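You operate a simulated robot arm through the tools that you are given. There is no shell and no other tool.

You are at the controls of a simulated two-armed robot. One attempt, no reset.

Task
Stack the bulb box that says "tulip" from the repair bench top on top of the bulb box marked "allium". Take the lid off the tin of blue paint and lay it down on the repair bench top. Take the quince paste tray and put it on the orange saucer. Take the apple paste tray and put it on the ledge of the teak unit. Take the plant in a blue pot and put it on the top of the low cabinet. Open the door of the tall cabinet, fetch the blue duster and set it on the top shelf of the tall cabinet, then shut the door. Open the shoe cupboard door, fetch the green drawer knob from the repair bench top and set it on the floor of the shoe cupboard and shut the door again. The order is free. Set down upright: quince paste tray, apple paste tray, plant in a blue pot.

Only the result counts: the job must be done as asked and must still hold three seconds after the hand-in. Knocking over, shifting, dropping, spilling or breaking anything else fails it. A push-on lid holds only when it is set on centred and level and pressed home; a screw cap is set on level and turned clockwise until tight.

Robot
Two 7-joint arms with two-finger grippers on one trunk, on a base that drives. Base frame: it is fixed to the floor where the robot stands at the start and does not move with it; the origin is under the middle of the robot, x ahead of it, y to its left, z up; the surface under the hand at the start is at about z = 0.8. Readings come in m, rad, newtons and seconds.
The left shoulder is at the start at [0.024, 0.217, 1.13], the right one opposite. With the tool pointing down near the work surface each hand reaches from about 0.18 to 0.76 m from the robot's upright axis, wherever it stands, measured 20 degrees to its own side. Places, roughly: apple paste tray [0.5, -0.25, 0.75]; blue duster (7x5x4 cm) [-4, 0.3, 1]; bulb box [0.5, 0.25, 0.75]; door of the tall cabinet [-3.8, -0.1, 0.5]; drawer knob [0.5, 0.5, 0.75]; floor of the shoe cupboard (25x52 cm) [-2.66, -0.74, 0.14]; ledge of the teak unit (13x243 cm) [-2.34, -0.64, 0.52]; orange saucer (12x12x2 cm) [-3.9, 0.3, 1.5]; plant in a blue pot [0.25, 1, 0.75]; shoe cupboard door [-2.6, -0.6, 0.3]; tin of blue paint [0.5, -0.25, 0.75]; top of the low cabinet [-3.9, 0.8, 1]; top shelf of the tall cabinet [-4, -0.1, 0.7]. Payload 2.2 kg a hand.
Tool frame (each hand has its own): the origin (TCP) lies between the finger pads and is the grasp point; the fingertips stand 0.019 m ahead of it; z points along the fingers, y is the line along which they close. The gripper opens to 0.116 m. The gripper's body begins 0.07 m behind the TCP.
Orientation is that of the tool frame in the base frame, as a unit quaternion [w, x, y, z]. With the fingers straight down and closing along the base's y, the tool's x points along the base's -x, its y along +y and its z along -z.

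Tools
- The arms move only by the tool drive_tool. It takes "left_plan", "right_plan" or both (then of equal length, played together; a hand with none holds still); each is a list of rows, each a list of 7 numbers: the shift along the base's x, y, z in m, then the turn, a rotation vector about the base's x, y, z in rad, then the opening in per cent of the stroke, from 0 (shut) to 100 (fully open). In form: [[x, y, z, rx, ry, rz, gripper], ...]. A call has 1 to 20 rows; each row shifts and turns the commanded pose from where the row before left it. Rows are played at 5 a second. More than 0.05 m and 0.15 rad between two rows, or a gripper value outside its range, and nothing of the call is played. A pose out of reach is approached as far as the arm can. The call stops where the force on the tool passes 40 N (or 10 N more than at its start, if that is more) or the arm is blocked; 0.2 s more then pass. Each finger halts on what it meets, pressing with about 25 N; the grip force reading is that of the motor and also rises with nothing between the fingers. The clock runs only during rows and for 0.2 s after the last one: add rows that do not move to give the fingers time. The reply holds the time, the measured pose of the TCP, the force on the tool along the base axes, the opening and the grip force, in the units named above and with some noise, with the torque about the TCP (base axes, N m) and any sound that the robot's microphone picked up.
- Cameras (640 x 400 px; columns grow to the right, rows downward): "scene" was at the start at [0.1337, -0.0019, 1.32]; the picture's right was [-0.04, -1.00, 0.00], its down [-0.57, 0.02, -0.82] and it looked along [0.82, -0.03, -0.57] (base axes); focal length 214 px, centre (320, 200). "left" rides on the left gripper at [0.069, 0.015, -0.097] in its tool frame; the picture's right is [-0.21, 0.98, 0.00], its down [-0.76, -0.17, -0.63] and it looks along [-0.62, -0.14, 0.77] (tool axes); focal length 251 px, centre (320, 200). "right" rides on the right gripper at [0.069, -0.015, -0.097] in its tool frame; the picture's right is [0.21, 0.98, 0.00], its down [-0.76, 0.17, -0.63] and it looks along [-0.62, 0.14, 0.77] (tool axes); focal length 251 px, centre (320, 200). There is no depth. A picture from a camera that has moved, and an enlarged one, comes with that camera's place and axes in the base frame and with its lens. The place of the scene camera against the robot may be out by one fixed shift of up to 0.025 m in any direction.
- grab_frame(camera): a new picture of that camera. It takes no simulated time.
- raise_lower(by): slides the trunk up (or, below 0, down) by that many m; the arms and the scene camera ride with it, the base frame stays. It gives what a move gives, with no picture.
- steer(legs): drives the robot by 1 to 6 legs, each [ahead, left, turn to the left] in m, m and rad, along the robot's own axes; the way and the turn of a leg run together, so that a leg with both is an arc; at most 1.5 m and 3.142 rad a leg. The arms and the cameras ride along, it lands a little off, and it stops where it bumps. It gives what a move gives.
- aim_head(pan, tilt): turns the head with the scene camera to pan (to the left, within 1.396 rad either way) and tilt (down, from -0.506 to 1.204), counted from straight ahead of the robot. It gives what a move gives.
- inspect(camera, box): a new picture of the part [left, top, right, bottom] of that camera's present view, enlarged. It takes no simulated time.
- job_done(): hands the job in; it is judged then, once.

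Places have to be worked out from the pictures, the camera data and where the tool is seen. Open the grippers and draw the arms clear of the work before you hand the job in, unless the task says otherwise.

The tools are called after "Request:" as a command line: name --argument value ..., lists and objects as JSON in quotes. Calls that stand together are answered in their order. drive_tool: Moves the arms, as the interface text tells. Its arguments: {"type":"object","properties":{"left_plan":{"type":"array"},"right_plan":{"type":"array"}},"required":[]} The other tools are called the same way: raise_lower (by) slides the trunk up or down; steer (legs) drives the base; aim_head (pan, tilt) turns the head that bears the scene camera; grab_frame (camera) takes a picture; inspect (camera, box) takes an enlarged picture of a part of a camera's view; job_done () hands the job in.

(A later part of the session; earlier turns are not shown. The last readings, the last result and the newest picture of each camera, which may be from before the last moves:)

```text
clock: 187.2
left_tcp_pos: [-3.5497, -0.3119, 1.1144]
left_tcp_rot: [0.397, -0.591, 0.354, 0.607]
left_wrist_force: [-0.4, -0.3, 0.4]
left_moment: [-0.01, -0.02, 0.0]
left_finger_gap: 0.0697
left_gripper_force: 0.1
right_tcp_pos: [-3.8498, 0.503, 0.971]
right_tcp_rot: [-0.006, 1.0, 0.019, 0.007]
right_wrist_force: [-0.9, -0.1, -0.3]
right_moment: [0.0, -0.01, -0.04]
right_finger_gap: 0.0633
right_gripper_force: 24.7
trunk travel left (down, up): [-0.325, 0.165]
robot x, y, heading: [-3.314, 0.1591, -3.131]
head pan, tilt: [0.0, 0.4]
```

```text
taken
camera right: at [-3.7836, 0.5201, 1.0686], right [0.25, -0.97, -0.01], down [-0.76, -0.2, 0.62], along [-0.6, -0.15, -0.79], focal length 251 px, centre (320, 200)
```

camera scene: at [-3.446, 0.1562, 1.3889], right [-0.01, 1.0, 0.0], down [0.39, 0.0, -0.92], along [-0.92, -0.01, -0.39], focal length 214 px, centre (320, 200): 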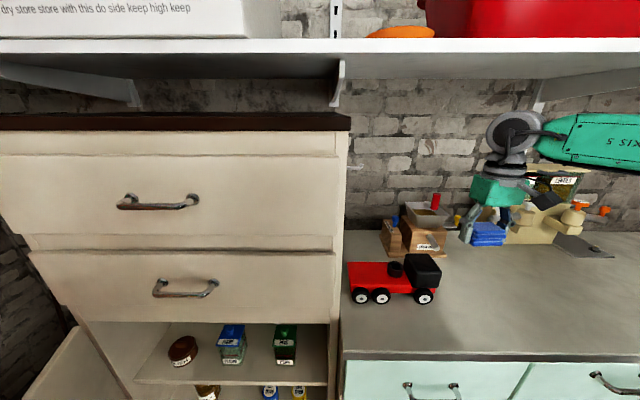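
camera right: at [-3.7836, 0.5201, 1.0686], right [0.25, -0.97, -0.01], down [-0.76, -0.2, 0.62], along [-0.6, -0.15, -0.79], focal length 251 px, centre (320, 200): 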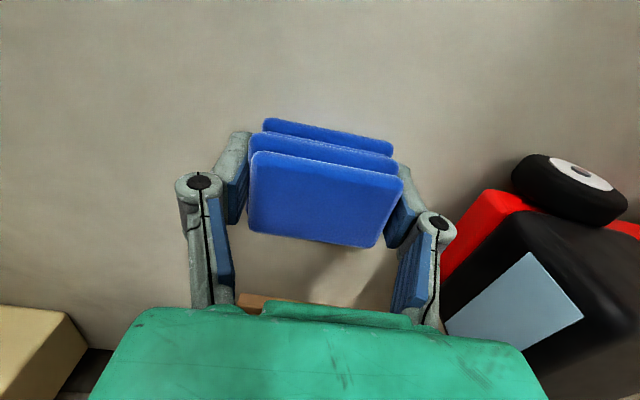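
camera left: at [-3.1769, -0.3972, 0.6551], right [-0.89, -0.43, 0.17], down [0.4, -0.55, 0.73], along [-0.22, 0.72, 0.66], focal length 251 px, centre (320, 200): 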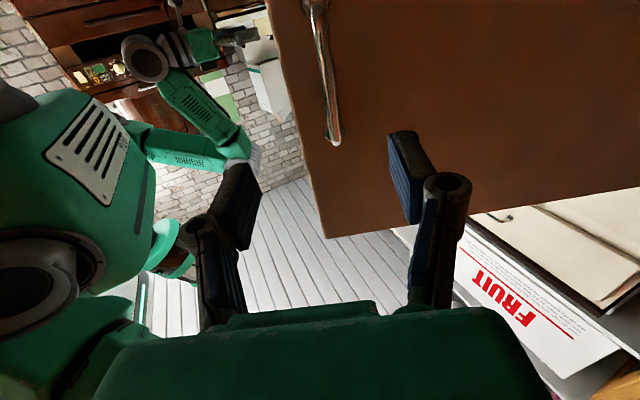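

On the counter. I open to 70 %, raise 8 mm, pitch the tool by 0.73 rad around the duster and grip again.

Request:
drive_tool --right_plan '[[0, 0, 0, 0, 0, 0, 70], [0, 0, 0, 0, 0, 0, 70], [0, 0, 0.009, 0, 0, 0, 70], [0, 0, 0, 0, 0.147, 0, 70], [0, 0, 0, 0, 0.147, 0, 70], [0, 0, 0, 0, 0.147, 0, 70], [0, 0, 0, 0, 0.147, 0, 70], [0, 0, 0, 0, 0.147, 0, 70], [0, 0, 0, 0, 0, 0, 70]]'

Request:
grab_frame --camera "right"

Request:
inspect --camera "scene" --box '[400, 160, 560, 300]'

```text
clock: 189.2
left_tcp_pos: [-3.5501, -0.3113, 1.1142]
left_tcp_rot: [0.397, -0.591, 0.354, 0.607]
left_wrist_force: [-0.2, -0.7, -0.4]
left_moment: [0.0, 0.01, 0.02]
left_finger_gap: 0.0698
left_gripper_force: 0.1
right_tcp_pos: [-3.8485, 0.5045, 0.9808]
right_tcp_rot: [-0.012, 0.936, 0.016, -0.352]
right_wrist_force: [-0.4, -0.2, 0.7]
right_moment: [0.02, 0.0, -0.02]
right_finger_gap: 0.0811
right_gripper_force: 0.1
trunk travel left (down, up): [-0.325, 0.165]
robot x, y, heading: [-3.3142, 0.1603, -3.136]
head pan, tilt: [0.0, 0.4]
```

```text
taken
camera right: at [-3.735, 0.5208, 1.0085], right [0.18, -0.97, -0.17], down [-0.15, -0.2, 0.97], along [-0.97, -0.15, -0.18], focal length 251 px, centre (320, 200)
```

right: 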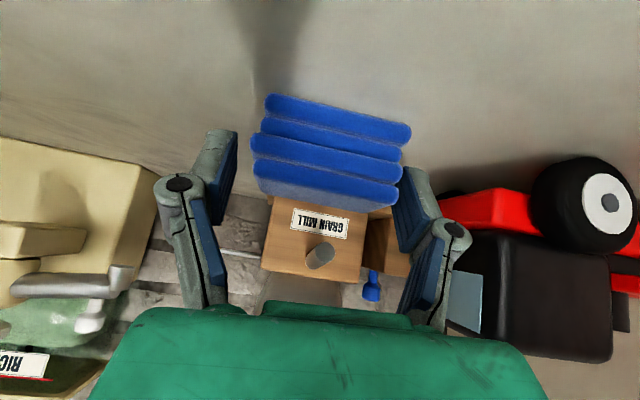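

```text
2.86 times, centred on (480, 230) of scene
camera zoom: at [-3.4461, 0.1561, 1.3888], right [-0.01, 1.0, 0.0], down [0.39, 0.0, -0.92], along [-0.92, -0.01, -0.39], focal length 613 px, centre (-137, 114)
```

zoom: 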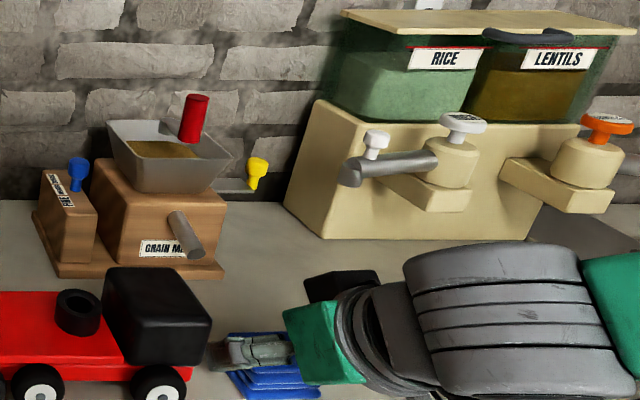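

The pitched grip is lined up. I close, lift, and draw the duster back off the counter.

Request:
drive_tool --right_plan '[[0, 0, 0, 0, 0, 0, 30], [0, 0, 0, 0, 0, 0, 0], [0, 0, 0, 0, 0, 0, 0], [0, 0, 0, 0, 0, 0, 0], [0, 0, 0.03, 0, 0, 0, 0], [0, 0, 0.03, 0, 0, 0, 0], [0.04, 0, 0.01, 0, 0, 0, 0], [0.04, -0.02, 0, 0, 0, 0, 0], [0.04, -0.03, 0, 0, 0, 0, 0], [0.04, -0.03, 0, 0, 0, 0, 0], [0.04, -0.03, 0, 0, 0, 0, 0], [0, 0, 0, 0, 0, 0, 0]]'

Request:
grab_frame --camera "right"

Request:
grab_frame --camera "scene"

```text
clock: 191.8
left_tcp_pos: [-3.5506, -0.3104, 1.1142]
left_tcp_rot: [0.398, -0.59, 0.354, 0.607]
left_wrist_force: [-0.4, 0.6, -0.1]
left_moment: [0.0, 0.02, -0.01]
left_finger_gap: 0.0696
left_gripper_force: 0.1
right_tcp_pos: [-3.7418, 0.3867, 1.0655]
right_tcp_rot: [-0.012, 0.936, 0.017, -0.351]
right_wrist_force: [-0.3, 0.2, 0.0]
right_moment: [0.01, -0.02, 0.02]
right_finger_gap: 0.0634
right_gripper_force: 25.3
right hand out of reach, approached as far as the arm can: row 9, 10, 11
trunk travel left (down, up): [-0.325, 0.165]
robot x, y, heading: [-3.315, 0.1611, -3.134]
head pan, tilt: [0.0, 0.4]
```

```text
taken
camera right: at [-3.6279, 0.4031, 1.0934], right [0.18, -0.97, -0.17], down [-0.15, -0.2, 0.97], along [-0.97, -0.15, -0.18], focal length 251 px, centre (320, 200)
```

right: 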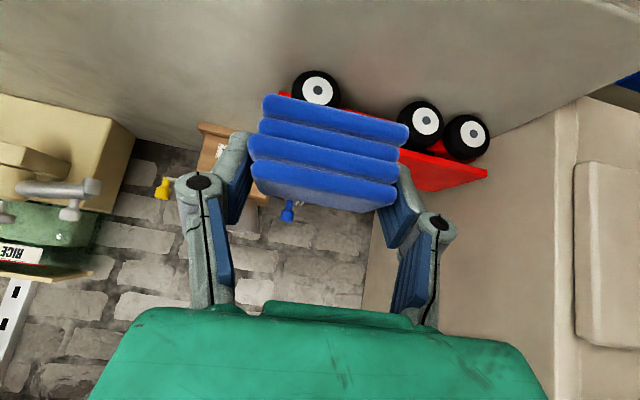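

```text
taken
camera scene: at [-3.4455, 0.1546, 1.3889], right [-0.01, 1.0, 0.0], down [0.39, 0.01, -0.92], along [-0.92, -0.01, -0.39], focal length 214 px, centre (320, 200)
```

scene: 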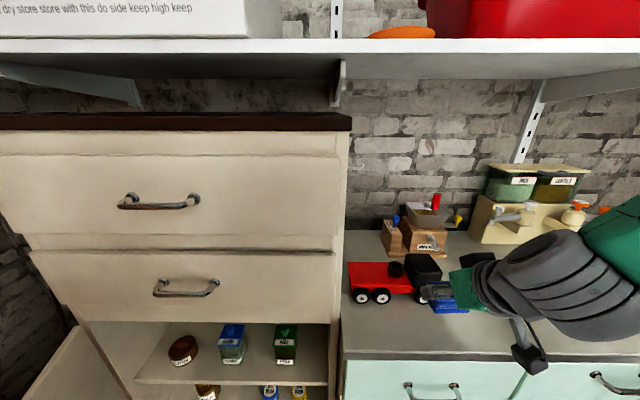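

The duster is held level with the pitched hand. I raise the left hand higher (so it stays above the open door), back the base a little, and lower the trunk by 0.25 m.

Request:
drive_tool --left_plan '[[0, 0, 0.04, 0, 0, 0, 60], [0, 0, 0.04, 0, 0, 0, 60], [0, 0, 0.04, 0, 0, 0, 60], [0, 0, 0.04, 0, 0, 0, 60], [0, 0, 0, 0, 0, 0, 60]]'

Request:
steer --legs '[[-0.14, 0, 0]]'

Request:
raise_lower --by -0.25

Request:
grab_frame --camera "scene"

Request:
grab_frame --camera "right"

```text
clock: 193.0
left_tcp_pos: [-3.5677, -0.3038, 1.2488]
left_tcp_rot: [0.397, -0.59, 0.355, 0.606]
left_wrist_force: [0.9, -0.4, -0.2]
left_moment: [0.0, -0.01, -0.03]
left_finger_gap: 0.0696
left_gripper_force: 0.0
left hand out of reach, approached as far as the arm can: row 4
right_tcp_pos: [-3.7414, 0.3851, 1.0662]
right_tcp_rot: [-0.012, 0.936, 0.017, -0.351]
right_wrist_force: [0.3, -0.2, 0.1]
right_moment: [0.0, 0.03, 0.0]
right_finger_gap: 0.0635
right_gripper_force: 25.2
trunk travel left (down, up): [-0.325, 0.165]
robot x, y, heading: [-3.3177, 0.1577, -3.134]
head pan, tilt: [0.0, 0.4]
```

```text
clock: 194.3
left_tcp_pos: [-3.4302, -0.3008, 1.2492]
left_tcp_rot: [0.397, -0.591, 0.354, 0.606]
left_wrist_force: [0.3, 0.2, -0.3]
left_moment: [0.03, -0.01, 0.01]
left_finger_gap: 0.0697
left_gripper_force: 0.0
right_tcp_pos: [-3.6049, 0.3865, 1.0653]
right_tcp_rot: [-0.012, 0.936, 0.016, -0.35]
right_wrist_force: [0.0, 0.0, -0.1]
right_moment: [0.02, -0.03, -0.03]
right_finger_gap: 0.0632
right_gripper_force: 24.6
trunk travel left (down, up): [-0.325, 0.165]
robot x, y, heading: [-3.1734, 0.1561, -3.132]
head pan, tilt: [0.0, 0.4]
```

```text
clock: 196.9
left_tcp_pos: [-3.4257, -0.2989, 1.0016]
left_tcp_rot: [0.395, -0.59, 0.356, 0.607]
left_wrist_force: [-0.2, -0.1, -0.4]
left_moment: [0.01, -0.03, 0.0]
left_finger_gap: 0.0694
left_gripper_force: 0.1
right_tcp_pos: [-3.6003, 0.3885, 0.8166]
right_tcp_rot: [-0.012, 0.935, 0.016, -0.353]
right_wrist_force: [-0.1, 0.2, -0.8]
right_moment: [0.02, 0.02, -0.01]
right_finger_gap: 0.0633
right_gripper_force: 25.5
trunk travel left (down, up): [-0.075, 0.415]
robot x, y, heading: [-3.1789, 0.1588, -3.132]
head pan, tilt: [0.0, 0.4]
```

```text
taken
camera scene: at [-3.3033, 0.1592, 1.1392], right [-0.01, 1.0, 0.0], down [0.39, 0.0, -0.92], along [-0.92, -0.01, -0.39], focal length 214 px, centre (320, 200)
```

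scene: 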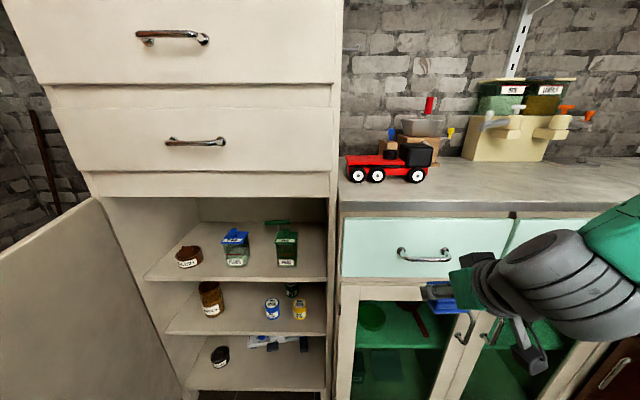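

```text
taken
camera right: at [-3.4863, 0.4063, 0.8441], right [0.18, -0.97, -0.17], down [-0.15, -0.2, 0.97], along [-0.97, -0.15, -0.18], focal length 251 px, centre (320, 200)
```

right: 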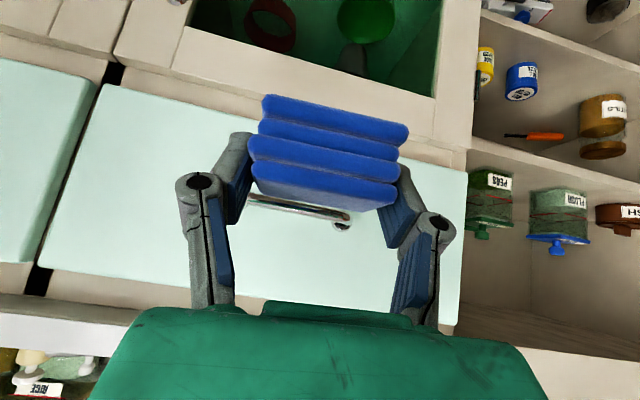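

I bring the duster in front of the opening, at the right end of the top shelf, and look.

Request:
drive_tool --right_plan '[[0, -0.045, 0, 0, 0, 0, 0], [0, -0.045, 0, 0, 0, 0, 0], [0, -0.045, 0, 0, 0, 0, 0], [0, -0.045, 0, 0, 0, 0, 0], [0, -0.045, 0, 0, 0, 0, 0], [0, -0.045, 0, 0, 0, 0, 0], [0, 0, 0, 0, 0, 0, 0]]'

Request:
grab_frame --camera "right"

Request:
grab_frame --camera "scene"

```text
clock: 198.5
left_tcp_pos: [-3.4266, -0.2995, 1.0008]
left_tcp_rot: [0.395, -0.591, 0.356, 0.607]
left_wrist_force: [-0.3, 0.7, 0.2]
left_moment: [-0.02, -0.03, 0.03]
left_finger_gap: 0.0694
left_gripper_force: 0.1
right_tcp_pos: [-3.5999, 0.1195, 0.8168]
right_tcp_rot: [-0.011, 0.936, 0.017, -0.352]
right_wrist_force: [0.3, -0.5, -0.5]
right_moment: [-0.02, 0.01, -0.02]
right_finger_gap: 0.063
right_gripper_force: 25.0
trunk travel left (down, up): [-0.075, 0.415]
robot x, y, heading: [-3.1728, 0.1578, -3.134]
head pan, tilt: [0.0, 0.4]
```

```text
taken
camera right: at [-3.4854, 0.1365, 0.8457], right [0.18, -0.97, -0.17], down [-0.15, -0.2, 0.97], along [-0.97, -0.15, -0.18], focal length 251 px, centre (320, 200)
```

right: 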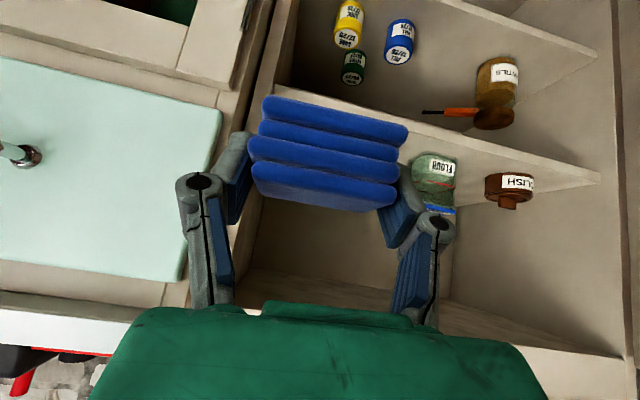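

```text
taken
camera scene: at [-3.303, 0.1581, 1.1394], right [-0.01, 1.0, 0.0], down [0.39, 0.0, -0.92], along [-0.92, -0.01, -0.39], focal length 214 px, centre (320, 200)
```

scene: 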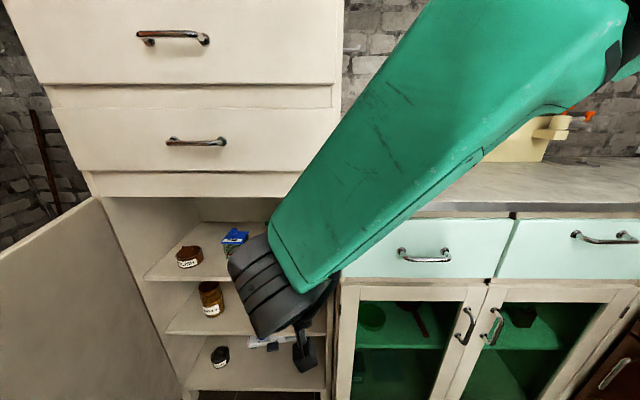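

Request:
inspect --camera "right" --box '[240, 60, 460, 220]'

Request:
inspect --camera "right" --box '[400, 100, 640, 260]'

```text
2.50 times, centred on (350, 140) of right
camera zoom: at [-3.4854, 0.1365, 0.8457], right [0.18, -0.97, -0.17], down [-0.15, -0.2, 0.97], along [-0.97, -0.15, -0.18], focal length 629 px, centre (245, 350)
```

zoom: 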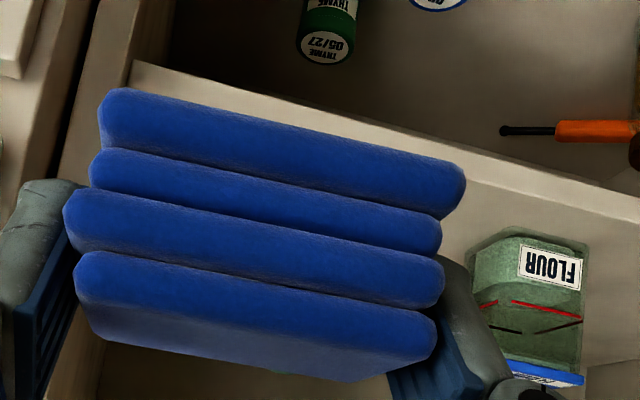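

```text
2.50 times, centred on (520, 180) of right
camera zoom: at [-3.4854, 0.1365, 0.8457], right [0.18, -0.97, -0.17], down [-0.15, -0.2, 0.97], along [-0.97, -0.15, -0.18], focal length 629 px, centre (-180, 250)
```

zoom: 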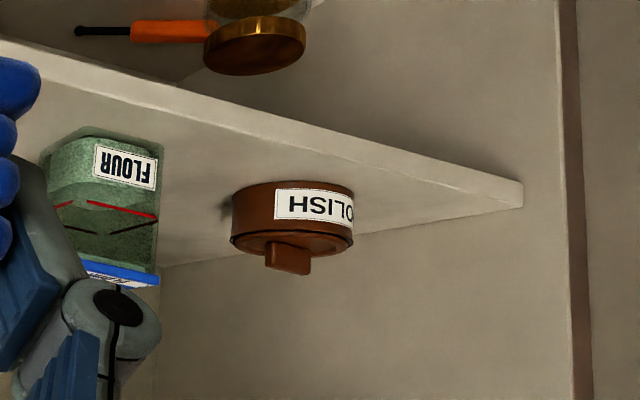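

Shelf measured: top z≈0.655, front edge x≈-3.81, right wall y≈0.174. The wide gripper body would be tight by the wall, so the gap between FLOUR and PEAS (centre y≈-0.04) is better. I shift there in front of the cabinet.

Request:
drive_tool --right_plan '[[0, -0.04, -0.01, 0, 0, 0, 0], [0, -0.04, -0.01, 0, 0, 0, 0], [0, -0.04, -0.02, 0, 0, 0, 0], [0, -0.04, -0.02, 0, 0, 0, 0], [0, 0, -0.02, 0, 0, 0, 0], [0, 0, 0, 0, 0, 0, 0]]'

Request:
grab_frame --camera "right"

Request:
grab_frame --camera "scene"

```text
clock: 199.9
left_tcp_pos: [-3.4266, -0.299, 1.001]
left_tcp_rot: [0.396, -0.59, 0.356, 0.607]
left_wrist_force: [0.1, 0.1, -0.6]
left_moment: [0.05, -0.03, 0.01]
left_finger_gap: 0.0697
left_gripper_force: 0.1
right_tcp_pos: [-3.5983, -0.0404, 0.7364]
right_tcp_rot: [-0.012, 0.936, 0.016, -0.353]
right_wrist_force: [0.5, -0.1, -0.5]
right_moment: [-0.04, -0.02, 0.01]
right_finger_gap: 0.0631
right_gripper_force: 24.9
trunk travel left (down, up): [-0.075, 0.415]
robot x, y, heading: [-3.1733, 0.159, -3.131]
head pan, tilt: [0.0, 0.4]
```

```text
taken
camera right: at [-3.4841, -0.0239, 0.7637], right [0.18, -0.97, -0.17], down [-0.15, -0.2, 0.97], along [-0.97, -0.15, -0.18], focal length 251 px, centre (320, 200)
```

right: 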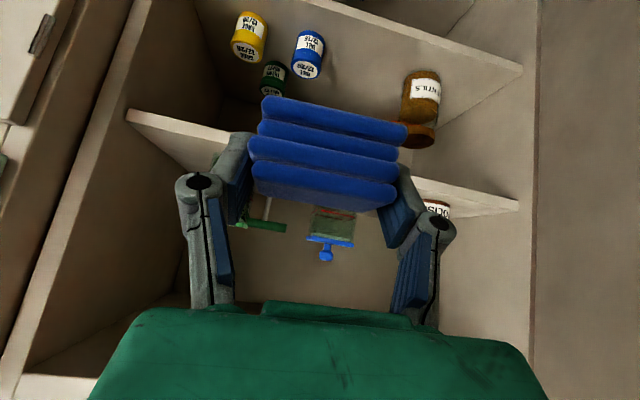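

```text
taken
camera scene: at [-3.303, 0.1576, 1.1394], right [-0.01, 1.0, 0.0], down [0.39, 0.0, -0.92], along [-0.92, -0.01, -0.39], focal length 214 px, centre (320, 200)
```

scene: 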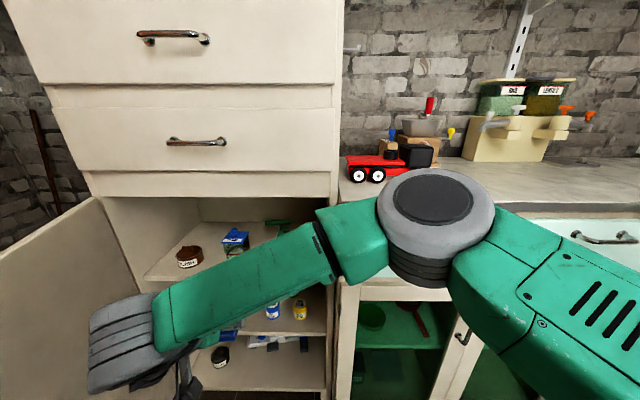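

The gap centre is at y≈-0.04, right where the duster is aligned. I drive 0.08 m forward for reach and then extend in at z 0.736.

Request:
steer --legs '[[0.08, 0, 0]]'

Request:
drive_tool --right_plan '[[-0.03, 0, 0, 0, 0, 0, 0], [-0.03, 0, 0, 0, 0, 0, 0], [-0.03, 0, 0, 0, 0, 0, 0], [0, 0, 0, 0, 0, 0, 0], [0, 0, 0, 0, 0, 0, 0]]'

Request:
grab_frame --camera "right"

Request:
grab_frame --camera "scene"

```text
clock: 200.6
left_tcp_pos: [-3.4286, -0.2975, 1.0025]
left_tcp_rot: [0.392, -0.59, 0.356, 0.609]
left_wrist_force: [-0.3, -0.8, -0.3]
left_moment: [0.02, -0.01, -0.04]
left_finger_gap: 0.0698
left_gripper_force: 0.1
right_tcp_pos: [-3.6034, -0.0402, 0.7399]
right_tcp_rot: [-0.01, 0.935, 0.018, -0.355]
right_wrist_force: [0.7, 0.8, -1.3]
right_moment: [0.01, -0.01, -0.03]
right_finger_gap: 0.0632
right_gripper_force: 25.1
trunk travel left (down, up): [-0.075, 0.415]
robot x, y, heading: [-3.1836, 0.1611, -3.133]
head pan, tilt: [0.0, 0.4]
stopped in leg 1: the robot was blocked; the commanded pose is now the measured one
```

```text
clock: 201.8
left_tcp_pos: [-3.4285, -0.2963, 1.0043]
left_tcp_rot: [0.393, -0.589, 0.357, 0.609]
left_wrist_force: [0.6, 0.2, -0.2]
left_moment: [0.0, 0.02, 0.01]
left_finger_gap: 0.0696
left_gripper_force: 0.1
right_tcp_pos: [-3.6942, -0.0365, 0.7379]
right_tcp_rot: [-0.009, 0.934, 0.017, -0.355]
right_wrist_force: [0.1, -0.1, -0.9]
right_moment: [-0.01, 0.03, 0.03]
right_finger_gap: 0.0631
right_gripper_force: 25.4
trunk travel left (down, up): [-0.075, 0.415]
robot x, y, heading: [-3.1907, 0.1601, -3.126]
head pan, tilt: [0.0, 0.4]
```

```text
taken
camera right: at [-3.5791, -0.0196, 0.7645], right [0.18, -0.97, -0.17], down [-0.14, -0.2, 0.97], along [-0.97, -0.16, -0.17], focal length 251 px, centre (320, 200)
```

right: 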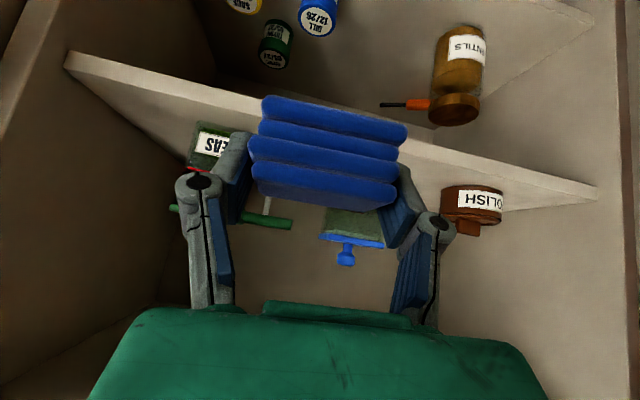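

```text
taken
camera scene: at [-3.3065, 0.1645, 1.1403], right [-0.01, 1.0, -0.01], down [0.38, 0.0, -0.92], along [-0.92, -0.01, -0.38], focal length 214 px, centre (320, 200)
```

scene: 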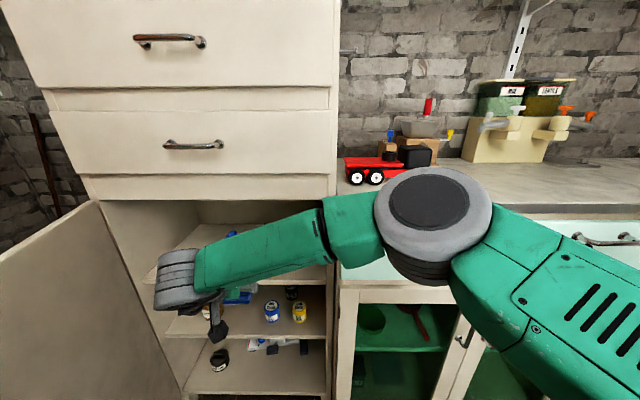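

The base was blocked after 1 cm (probably by the arm's elbow near the counter), so I extend only with the arm.

Request:
drive_tool --right_plan '[[-0.025, -0.002, 0, 0, 0, 0, 0], [-0.025, 0, 0, 0, 0, 0, 0], [-0.025, 0, 0, 0, 0, 0, 0], [0, 0, 0, 0, 0, 0, 0]]'

Request:
grab_frame --camera "right"

Request:
grab_frame --camera "scene"

```text
clock: 202.8
left_tcp_pos: [-3.4295, -0.2954, 1.0053]
left_tcp_rot: [0.393, -0.589, 0.358, 0.608]
left_wrist_force: [1.0, -0.5, 0.0]
left_moment: [-0.03, 0.0, -0.01]
left_finger_gap: 0.0697
left_gripper_force: 0.1
right_tcp_pos: [-3.769, -0.0398, 0.7387]
right_tcp_rot: [-0.01, 0.935, 0.017, -0.355]
right_wrist_force: [-0.3, -0.5, -0.3]
right_moment: [-0.03, 0.01, 0.01]
right_finger_gap: 0.063
right_gripper_force: 25.4
trunk travel left (down, up): [-0.075, 0.415]
robot x, y, heading: [-3.1868, 0.1614, -3.131]
head pan, tilt: [0.0, 0.4]
```

```text
taken
camera right: at [-3.6555, -0.0228, 0.7639], right [0.18, -0.97, -0.17], down [-0.14, -0.2, 0.97], along [-0.97, -0.15, -0.17], focal length 251 px, centre (320, 200)
```

right: 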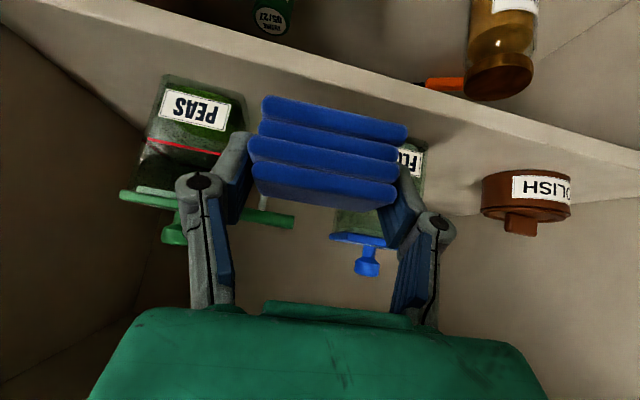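

```text
taken
camera scene: at [-3.3066, 0.1646, 1.1403], right [-0.01, 1.0, -0.01], down [0.38, 0.0, -0.92], along [-0.92, -0.01, -0.38], focal length 214 px, centre (320, 200)
```

scene: 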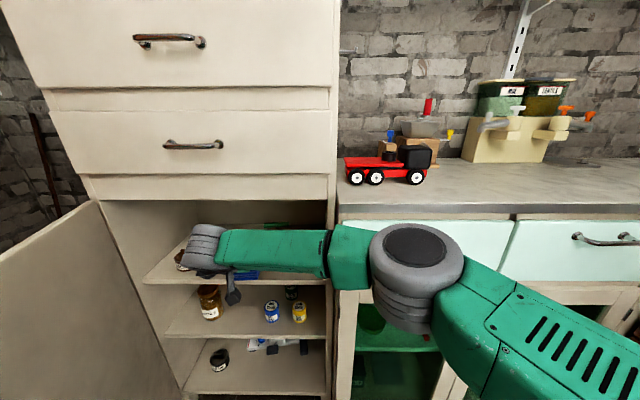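

The gap runs from y≈-0.073 to 0.016, jar fronts at x≈-3.858, shelf edge x≈-3.809. I centre at y=-0.028 and move in to x≈-3.843, then lower.

Request:
drive_tool --right_plan '[[-0.01, 0.012, 0, 0, 0, 0, 0], [-0.025, 0, 0, 0, 0, 0, 0], [-0.025, 0, 0, 0, 0, 0, 0], [-0.014, 0, 0, 0, 0, 0, 0], [0, 0, -0.02, 0, 0, 0, 0], [0, 0, -0.015, 0, 0, 0, 0], [0, 0, 0, 0, 0, 0, 0]]'

Request:
grab_frame --camera "right"

Request:
grab_frame --camera "scene"

```text
clock: 204.4
left_tcp_pos: [-3.428, -0.2954, 1.0041]
left_tcp_rot: [0.393, -0.589, 0.357, 0.609]
left_wrist_force: [0.5, 0.4, -0.4]
left_moment: [-0.03, 0.02, 0.0]
left_finger_gap: 0.0695
left_gripper_force: 0.0
right_tcp_pos: [-3.8351, -0.0089, 0.7025]
right_tcp_rot: [-0.009, 0.935, 0.018, -0.355]
right_wrist_force: [1.3, -1.6, -0.8]
right_moment: [-0.02, -0.01, 0.01]
right_finger_gap: 0.063
right_gripper_force: 24.7
right hand out of reach, approached as far as the arm can: row 3, 4
trunk travel left (down, up): [-0.075, 0.415]
robot x, y, heading: [-3.184, 0.1628, -3.131]
head pan, tilt: [0.0, 0.4]
```

```text
taken
camera right: at [-3.7202, 0.0075, 0.7297], right [0.19, -0.97, -0.17], down [-0.14, -0.2, 0.97], along [-0.97, -0.16, -0.17], focal length 251 px, centre (320, 200)
```

right: 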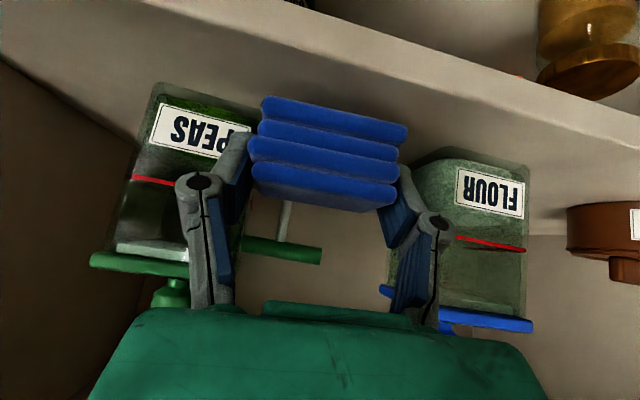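

```text
taken
camera scene: at [-3.3066, 0.1644, 1.1403], right [-0.01, 1.0, -0.01], down [0.38, 0.0, -0.92], along [-0.92, -0.01, -0.38], focal length 214 px, centre (320, 200)
```

scene: 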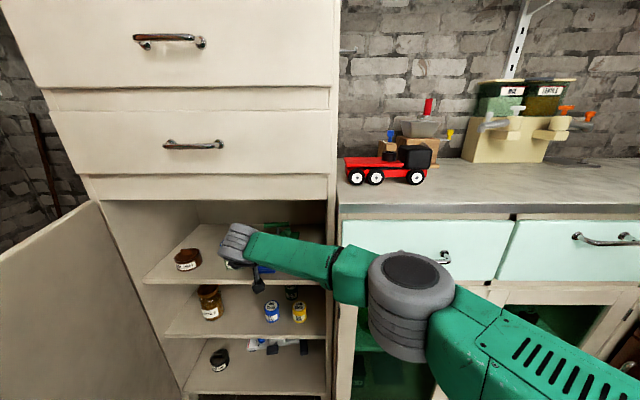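

The arm is at its reach limit here. I look to the left to see what blocks the base.

Request:
aim_head --pan 1.0 --tilt 0.5

Request:
grab_frame --camera "scene"

Request:
aim_head --pan 0.4 --tilt 0.9

Request:
grab_frame --camera "scene"

```text
clock: 205.7
left_tcp_pos: [-3.4286, -0.2963, 1.0036]
left_tcp_rot: [0.393, -0.59, 0.357, 0.609]
left_wrist_force: [-0.7, -0.4, -0.7]
left_moment: [-0.05, -0.01, -0.01]
left_finger_gap: 0.0695
left_gripper_force: 0.1
right_tcp_pos: [-3.8332, -0.0106, 0.7031]
right_tcp_rot: [-0.011, 0.935, 0.016, -0.355]
right_wrist_force: [-0.1, -1.6, -0.1]
right_moment: [-0.06, 0.01, 0.03]
right_finger_gap: 0.0631
right_gripper_force: 24.2
trunk travel left (down, up): [-0.075, 0.415]
robot x, y, heading: [-3.1861, 0.159, -3.132]
head pan, tilt: [1.0, 0.499]
```

```text
taken
camera scene: at [-3.2624, 0.0882, 1.1313], right [-0.85, 0.53, 0.0], down [0.25, 0.4, -0.88], along [-0.47, -0.75, -0.47], focal length 214 px, centre (320, 200)
```

scene: 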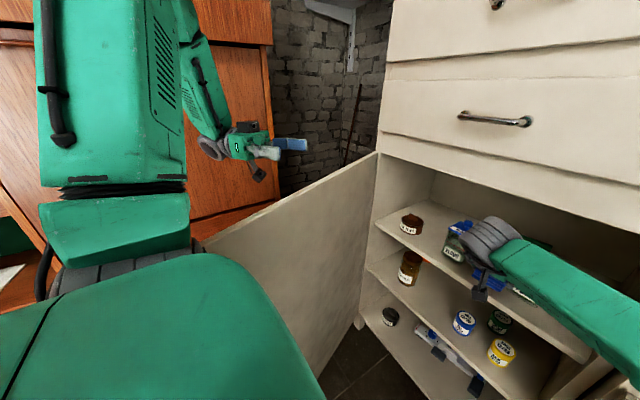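

```text
clock: 206.7
left_tcp_pos: [-3.4289, -0.2962, 1.0038]
left_tcp_rot: [0.393, -0.59, 0.357, 0.609]
left_wrist_force: [-0.5, 0.3, 0.0]
left_moment: [-0.02, 0.0, -0.01]
left_finger_gap: 0.0698
left_gripper_force: 0.1
right_tcp_pos: [-3.8346, -0.0095, 0.7031]
right_tcp_rot: [-0.009, 0.934, 0.017, -0.356]
right_wrist_force: [-0.2, -1.4, 0.3]
right_moment: [-0.02, -0.02, 0.08]
right_finger_gap: 0.0629
right_gripper_force: 24.9
trunk travel left (down, up): [-0.075, 0.415]
robot x, y, heading: [-3.1865, 0.1649, -3.124]
head pan, tilt: [0.4, 0.901]
```

```text
taken
camera scene: at [-3.2836, 0.1349, 1.0973], right [-0.4, 0.92, 0.0], down [0.71, 0.31, -0.63], along [-0.57, -0.25, -0.78], focal length 214 px, centre (320, 200)
```

scene: 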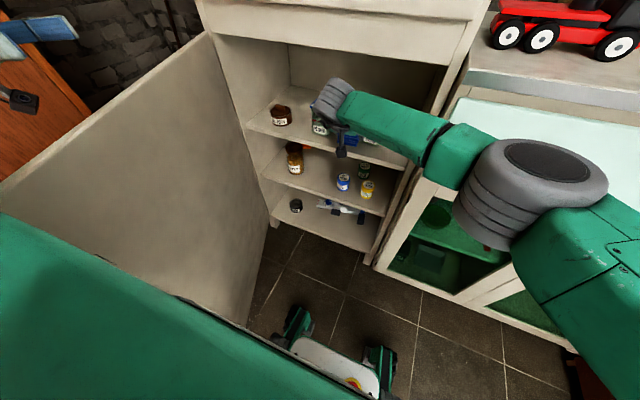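

The lowered left shoulder touches the door's edge. Turning the robot left by ~0.3 rad pulls that shoulder away and brings the right one nearer. I first retract the right hand from the cabinet.

Request:
drive_tool --right_plan '[[0.005, -0.005, 0.02, 0, 0, 0, 0], [0.03, -0.01, 0.015, 0, 0, 0, 0], [0.04, -0.01, 0, 0, 0, 0, 0], [0.04, 0, 0, 0, 0, 0, 0], [0.04, 0, 0, 0, 0, 0, 0], [0.04, 0.02, 0, 0, 0, 0, 0], [0.04, 0.03, 0, 0, 0, 0, 0], [0, 0, 0, 0, 0, 0, 0]]'

Request:
steer --legs '[[-0.04, 0, 0.3]]'

Request:
grab_frame --camera "scene"

Request:
grab_frame --camera "right"

```text
clock: 208.5
left_tcp_pos: [-3.4299, -0.2959, 1.0035]
left_tcp_rot: [0.393, -0.59, 0.357, 0.609]
left_wrist_force: [0.3, -0.7, -0.9]
left_moment: [0.0, 0.02, -0.04]
left_finger_gap: 0.0697
left_gripper_force: 0.0
right_tcp_pos: [-3.5992, 0.0182, 0.7355]
right_tcp_rot: [-0.01, 0.935, 0.016, -0.355]
right_wrist_force: [0.0, -0.4, 0.3]
right_moment: [0.0, -0.02, 0.01]
right_finger_gap: 0.0633
right_gripper_force: 25.5
trunk travel left (down, up): [-0.075, 0.415]
robot x, y, heading: [-3.1861, 0.155, -3.125]
head pan, tilt: [0.4, 0.901]
```

```text
clock: 209.9
left_tcp_pos: [-3.248, -0.3481, 0.9987]
left_tcp_rot: [0.301, -0.637, 0.261, 0.66]
left_wrist_force: [1.0, 0.2, 0.4]
left_moment: [0.0, 0.04, -0.01]
left_finger_gap: 0.0694
left_gripper_force: 0.1
right_tcp_pos: [-3.502, -0.0985, 0.731]
right_tcp_rot: [0.04, 0.922, 0.159, -0.351]
right_wrist_force: [1.0, 0.2, 0.3]
right_moment: [0.01, -0.01, 0.03]
right_finger_gap: 0.0632
right_gripper_force: 25.2
trunk travel left (down, up): [-0.075, 0.415]
robot x, y, heading: [-3.145, 0.167, -2.831]
head pan, tilt: [0.4, 0.901]
```

```text
taken
camera scene: at [-3.2366, 0.0971, 1.0958], right [-0.65, 0.76, 0.01], down [0.59, 0.52, -0.62], along [-0.47, -0.4, -0.79], focal length 214 px, centre (320, 200)
```

scene: 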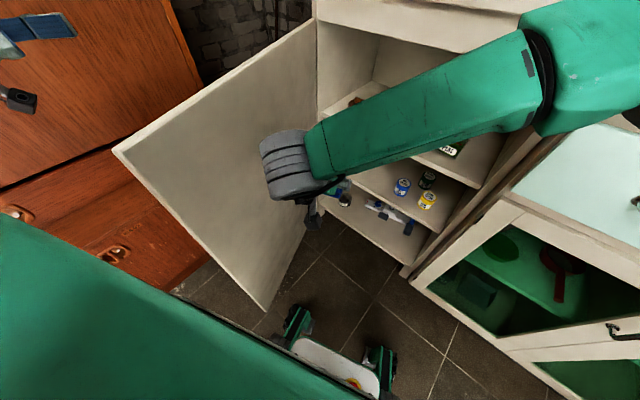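

```text
taken
camera right: at [-3.3976, -0.0476, 0.7588], right [0.46, -0.87, -0.18], down [-0.08, -0.24, 0.97], along [-0.88, -0.43, -0.18], focal length 251 px, centre (320, 200)
```

right: 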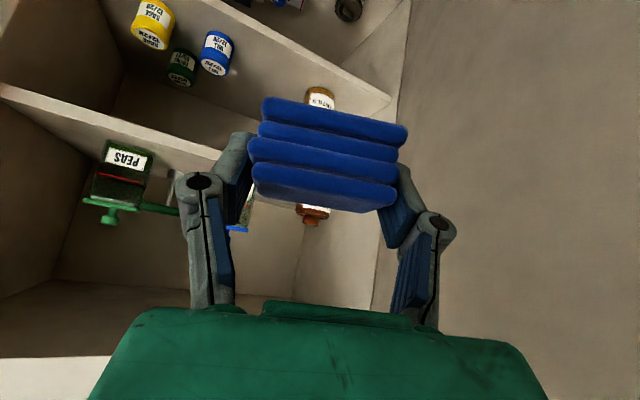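

The shoulder is free now. I undo the tool's yaw, re-centre the hand, then drive 0.1 m forward.

Request:
drive_tool --right_plan '[[-0.01, 0.025, 0, 0, 0, -0.1, 0], [-0.01, 0.025, 0, 0, 0, -0.1, 0], [-0.01, 0.025, 0, 0, 0, -0.09, 0], [-0.01, 0.025, 0, 0, 0, 0, 0], [0, 0, 0, 0, 0, 0, 0]]'

Request:
steer --legs '[[0.1, 0, 0]]'

Request:
aim_head --pan -0.1 --tilt 0.5

Request:
grab_frame --camera "scene"

Request:
grab_frame --camera "right"

```text
clock: 211.1
left_tcp_pos: [-3.2495, -0.3446, 1.003]
left_tcp_rot: [0.298, -0.639, 0.262, 0.659]
left_wrist_force: [0.0, 1.0, -0.5]
left_moment: [-0.01, 0.0, -0.01]
left_finger_gap: 0.0697
left_gripper_force: 0.1
right_tcp_pos: [-3.5412, 0.0085, 0.7325]
right_tcp_rot: [-0.008, 0.936, 0.022, -0.352]
right_wrist_force: [-0.4, -0.2, -0.4]
right_moment: [0.0, -0.02, -0.02]
right_finger_gap: 0.0632
right_gripper_force: 24.8
trunk travel left (down, up): [-0.075, 0.415]
robot x, y, heading: [-3.1467, 0.1672, -2.827]
head pan, tilt: [0.4, 0.901]
```

```text
clock: 212.2
left_tcp_pos: [-3.3473, -0.3762, 0.9998]
left_tcp_rot: [0.3, -0.638, 0.262, 0.659]
left_wrist_force: [-0.4, -0.1, 0.0]
left_moment: [0.0, 0.01, -0.02]
left_finger_gap: 0.0697
left_gripper_force: 0.2
right_tcp_pos: [-3.6399, -0.0256, 0.731]
right_tcp_rot: [-0.009, 0.936, 0.022, -0.352]
right_wrist_force: [-0.4, -0.4, 0.2]
right_moment: [0.01, -0.04, 0.02]
right_finger_gap: 0.0631
right_gripper_force: 24.6
trunk travel left (down, up): [-0.075, 0.415]
robot x, y, heading: [-3.2448, 0.1367, -2.828]
head pan, tilt: [0.4, 0.901]
```

```text
clock: 213.2
left_tcp_pos: [-3.3455, -0.3737, 1.0042]
left_tcp_rot: [0.297, -0.639, 0.263, 0.659]
left_wrist_force: [0.4, -0.2, -0.6]
left_moment: [0.0, 0.0, 0.04]
left_finger_gap: 0.0696
left_gripper_force: 0.0
right_tcp_pos: [-3.6393, -0.0226, 0.7328]
right_tcp_rot: [-0.007, 0.935, 0.021, -0.354]
right_wrist_force: [0.0, -0.6, -0.3]
right_moment: [0.03, 0.01, 0.0]
right_finger_gap: 0.063
right_gripper_force: 25.4
trunk travel left (down, up): [-0.075, 0.415]
robot x, y, heading: [-3.242, 0.1384, -2.833]
head pan, tilt: [-0.099, 0.499]
```

```text
taken
camera scene: at [-3.3677, 0.0983, 1.1297], right [-0.21, 0.98, 0.0], down [0.47, 0.11, -0.88], along [-0.86, -0.18, -0.48], focal length 214 px, centre (320, 200)
```

scene: 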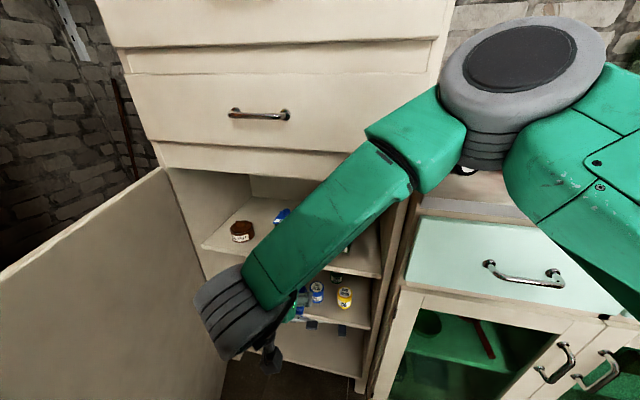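

```text
taken
camera right: at [-3.5243, -0.0036, 0.7603], right [0.2, -0.97, -0.17], down [-0.14, -0.2, 0.97], along [-0.97, -0.17, -0.18], focal length 251 px, centre (320, 200)
```

right: 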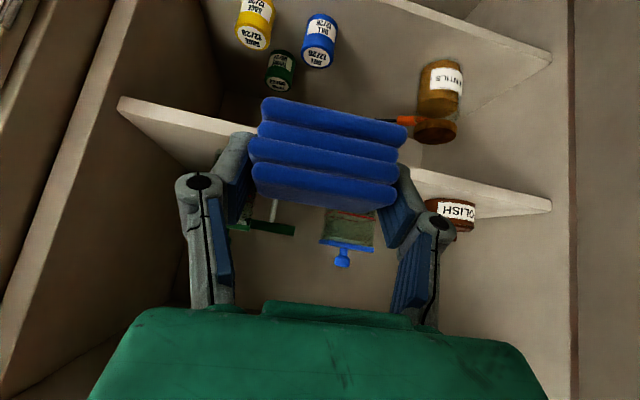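

Now the hand is at (-3.64, -0.023) with reach to spare. I extend toward the gap and check near the jars.

Request:
drive_tool --right_plan '[[-0.035, 0, 0, 0, 0, 0, 0], [-0.035, 0, 0, 0, 0, 0, 0], [-0.035, 0, 0, 0, 0, 0, 0], [-0.025, 0, 0, 0, 0, 0, 0], [0, 0, 0, 0, 0, 0, 0]]'

Request:
grab_frame --camera "right"

```text
clock: 214.4
left_tcp_pos: [-3.3466, -0.3733, 1.0041]
left_tcp_rot: [0.297, -0.639, 0.264, 0.659]
left_wrist_force: [-1.3, 0.0, 0.3]
left_moment: [0.01, -0.02, 0.02]
left_finger_gap: 0.0698
left_gripper_force: 0.0
right_tcp_pos: [-3.7694, -0.0237, 0.7339]
right_tcp_rot: [-0.007, 0.935, 0.02, -0.353]
right_wrist_force: [0.9, -0.5, -0.3]
right_moment: [0.01, -0.02, 0.03]
right_finger_gap: 0.0631
right_gripper_force: 25.7
trunk travel left (down, up): [-0.075, 0.415]
robot x, y, heading: [-3.2452, 0.1397, -2.833]
head pan, tilt: [-0.099, 0.499]
```

```text
taken
camera right: at [-3.6544, -0.0054, 0.7597], right [0.2, -0.97, -0.17], down [-0.14, -0.2, 0.97], along [-0.97, -0.17, -0.18], focal length 251 px, centre (320, 200)
```

right: 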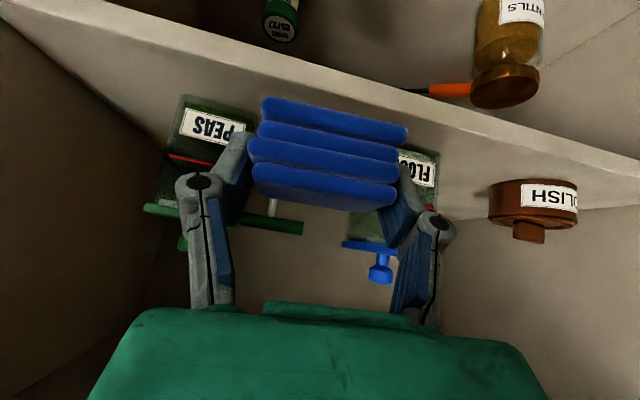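

Well centred (gap -0.068…0.02). I go in the last 7 cm and lower to the shelf.

Request:
drive_tool --right_plan '[[-0.03, 0, 0, 0, 0, 0, 0], [-0.03, 0, 0, 0, 0, 0, 0], [-0.014, 0, 0, 0, 0, 0, 0], [0, 0, -0.02, 0, 0, 0, 0], [0, 0, -0.015, 0, 0, 0, 0], [0, 0, 0, 0, 0, 0, 0]]'

Request:
grab_frame --camera "right"

Request:
grab_frame --camera "scene"

```text
clock: 215.8
left_tcp_pos: [-3.3451, -0.3728, 1.0036]
left_tcp_rot: [0.298, -0.638, 0.265, 0.659]
left_wrist_force: [-0.5, 0.3, 0.1]
left_moment: [-0.02, 0.0, -0.03]
left_finger_gap: 0.0698
left_gripper_force: 0.1
right_tcp_pos: [-3.8459, -0.0237, 0.7003]
right_tcp_rot: [-0.007, 0.936, 0.021, -0.352]
right_wrist_force: [-0.1, -1.3, -0.3]
right_moment: [-0.01, 0.03, 0.01]
right_finger_gap: 0.063
right_gripper_force: 24.8
trunk travel left (down, up): [-0.075, 0.415]
robot x, y, heading: [-3.2412, 0.1364, -2.83]
head pan, tilt: [-0.099, 0.499]
```

```text
taken
camera right: at [-3.7307, -0.0039, 0.7267], right [0.2, -0.97, -0.17], down [-0.14, -0.2, 0.97], along [-0.97, -0.17, -0.18], focal length 251 px, centre (320, 200)
```

right: 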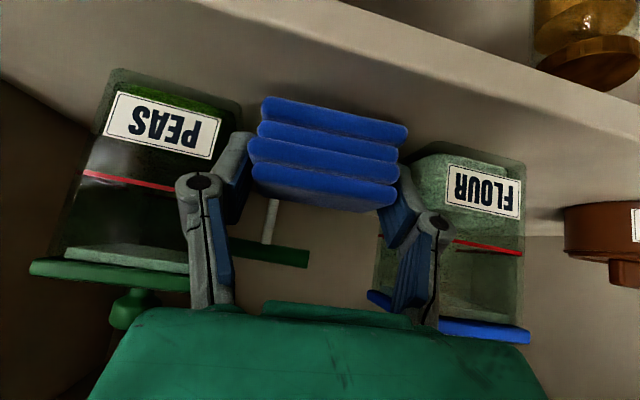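

```text
taken
camera scene: at [-3.3684, 0.0987, 1.1297], right [-0.21, 0.98, 0.0], down [0.47, 0.1, -0.88], along [-0.86, -0.18, -0.48], focal length 214 px, centre (320, 200)
```

scene: 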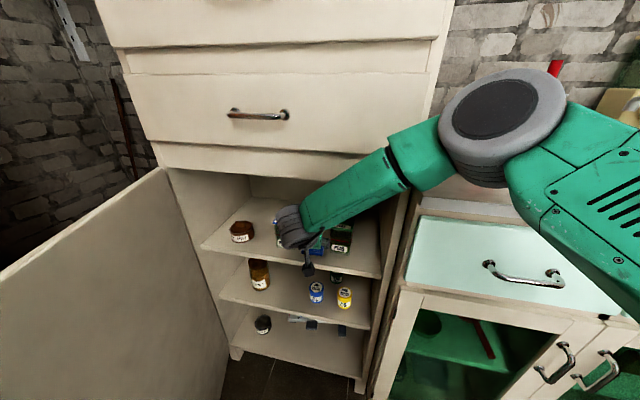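

Lowering in small steps until contact.

Request:
drive_tool --right_plan '[[0, 0, -0.006, 0, 0, 0, 0], [0, 0, -0.005, 0, 0, 0, 0], [0, 0, 0, 0, 0, 0, 0]]'

Request:
drive_tool --right_plan '[[0, 0, -0.003, 0, 0, 0, 0], [0, 0, 0, 0, 0, 0, 0]]'

Request:
drive_tool --right_plan '[[0, 0, -0.003, 0, 0, 0, 0], [0, 0, 0, 0, 0, 0, 0]]'

Request:
grab_frame --camera "right"

```text
clock: 216.6
left_tcp_pos: [-3.3451, -0.3721, 1.0037]
left_tcp_rot: [0.298, -0.638, 0.264, 0.659]
left_wrist_force: [1.3, 0.5, 0.4]
left_moment: [-0.05, -0.03, -0.04]
left_finger_gap: 0.0699
left_gripper_force: 0.0
right_tcp_pos: [-3.8443, -0.0233, 0.6915]
right_tcp_rot: [-0.006, 0.934, 0.021, -0.355]
right_wrist_force: [-1.3, 1.2, 16.1]
right_moment: [-0.47, -0.33, -0.05]
right_finger_gap: 0.0631
right_gripper_force: 25.1
trunk travel left (down, up): [-0.075, 0.415]
robot x, y, heading: [-3.2433, 0.1325, -2.832]
head pan, tilt: [-0.099, 0.499]
```

```text
clock: 217.2
left_tcp_pos: [-3.3443, -0.3719, 1.004]
left_tcp_rot: [0.297, -0.638, 0.264, 0.659]
left_wrist_force: [0.6, 1.2, 0.4]
left_moment: [-0.02, 0.02, 0.02]
left_finger_gap: 0.0694
left_gripper_force: 0.0
right_tcp_pos: [-3.8446, -0.023, 0.6872]
right_tcp_rot: [-0.005, 0.934, 0.021, -0.357]
right_wrist_force: [-8.2, 1.8, 30.5]
right_moment: [-0.42, 0.29, 0.02]
right_finger_gap: 0.0635
right_gripper_force: 25.0
trunk travel left (down, up): [-0.075, 0.415]
robot x, y, heading: [-3.2416, 0.1375, -2.826]
head pan, tilt: [-0.099, 0.499]
```

```text
clock: 217.8
left_tcp_pos: [-3.3435, -0.3718, 1.005]
left_tcp_rot: [0.297, -0.638, 0.264, 0.659]
left_wrist_force: [-0.1, -0.2, -0.3]
left_moment: [0.01, 0.0, 0.03]
left_finger_gap: 0.0699
left_gripper_force: 0.1
right_tcp_pos: [-3.8431, -0.0219, 0.6841]
right_tcp_rot: [-0.006, 0.934, 0.021, -0.355]
right_wrist_force: [-5.4, 1.2, 29.3]
right_moment: [-0.34, 0.29, -0.02]
right_finger_gap: 0.0632
right_gripper_force: 25.5
trunk travel left (down, up): [-0.075, 0.415]
robot x, y, heading: [-3.2451, 0.1356, -2.829]
head pan, tilt: [-0.099, 0.499]
```

```text
taken
camera right: at [-3.7289, -0.0037, 0.7105], right [0.19, -0.97, -0.17], down [-0.14, -0.2, 0.97], along [-0.97, -0.17, -0.17], focal length 251 px, centre (320, 200)
```

right: 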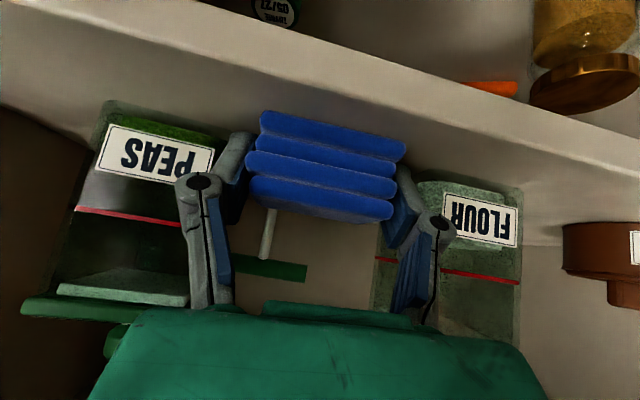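

In contact. I ease up 3 mm, open just slightly (2–3 mm per side) and retreat back along the tool axis.

Request:
drive_tool --right_plan '[[0, 0, 0.004, 0, 0, 0, 0], [0, 0, 0, 0, 0, 0, 59], [0, 0, 0, 0, 0, 0, 59], [0, 0, 0, 0, 0, 0, 59]]'

Request:
grab_frame --camera "right"

```text
clock: 218.8
left_tcp_pos: [-3.3448, -0.3744, 1.0041]
left_tcp_rot: [0.298, -0.638, 0.265, 0.659]
left_wrist_force: [0.9, 0.2, -0.2]
left_moment: [0.01, -0.03, -0.03]
left_finger_gap: 0.0698
left_gripper_force: 0.0
right_tcp_pos: [-3.8409, -0.0225, 0.6852]
right_tcp_rot: [-0.007, 0.936, 0.022, -0.352]
right_wrist_force: [-0.6, -0.2, -0.6]
right_moment: [-0.03, -0.01, 0.02]
right_finger_gap: 0.0685
right_gripper_force: 0.0
trunk travel left (down, up): [-0.075, 0.415]
robot x, y, heading: [-3.2453, 0.1344, -2.83]
head pan, tilt: [-0.099, 0.499]
```

```text
taken
camera right: at [-3.7284, -0.0042, 0.7117], right [0.2, -0.97, -0.17], down [-0.14, -0.2, 0.97], along [-0.97, -0.17, -0.18], focal length 251 px, centre (320, 200)
```

right: 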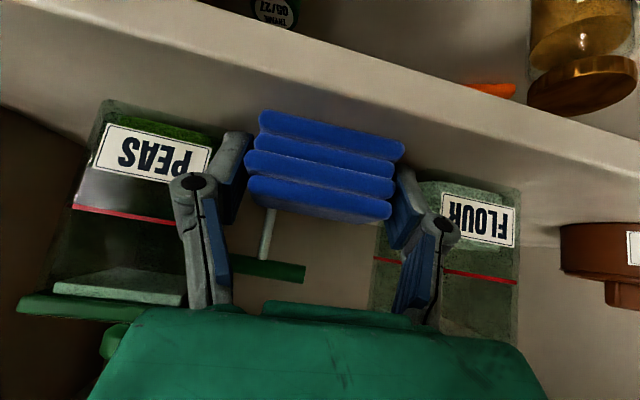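

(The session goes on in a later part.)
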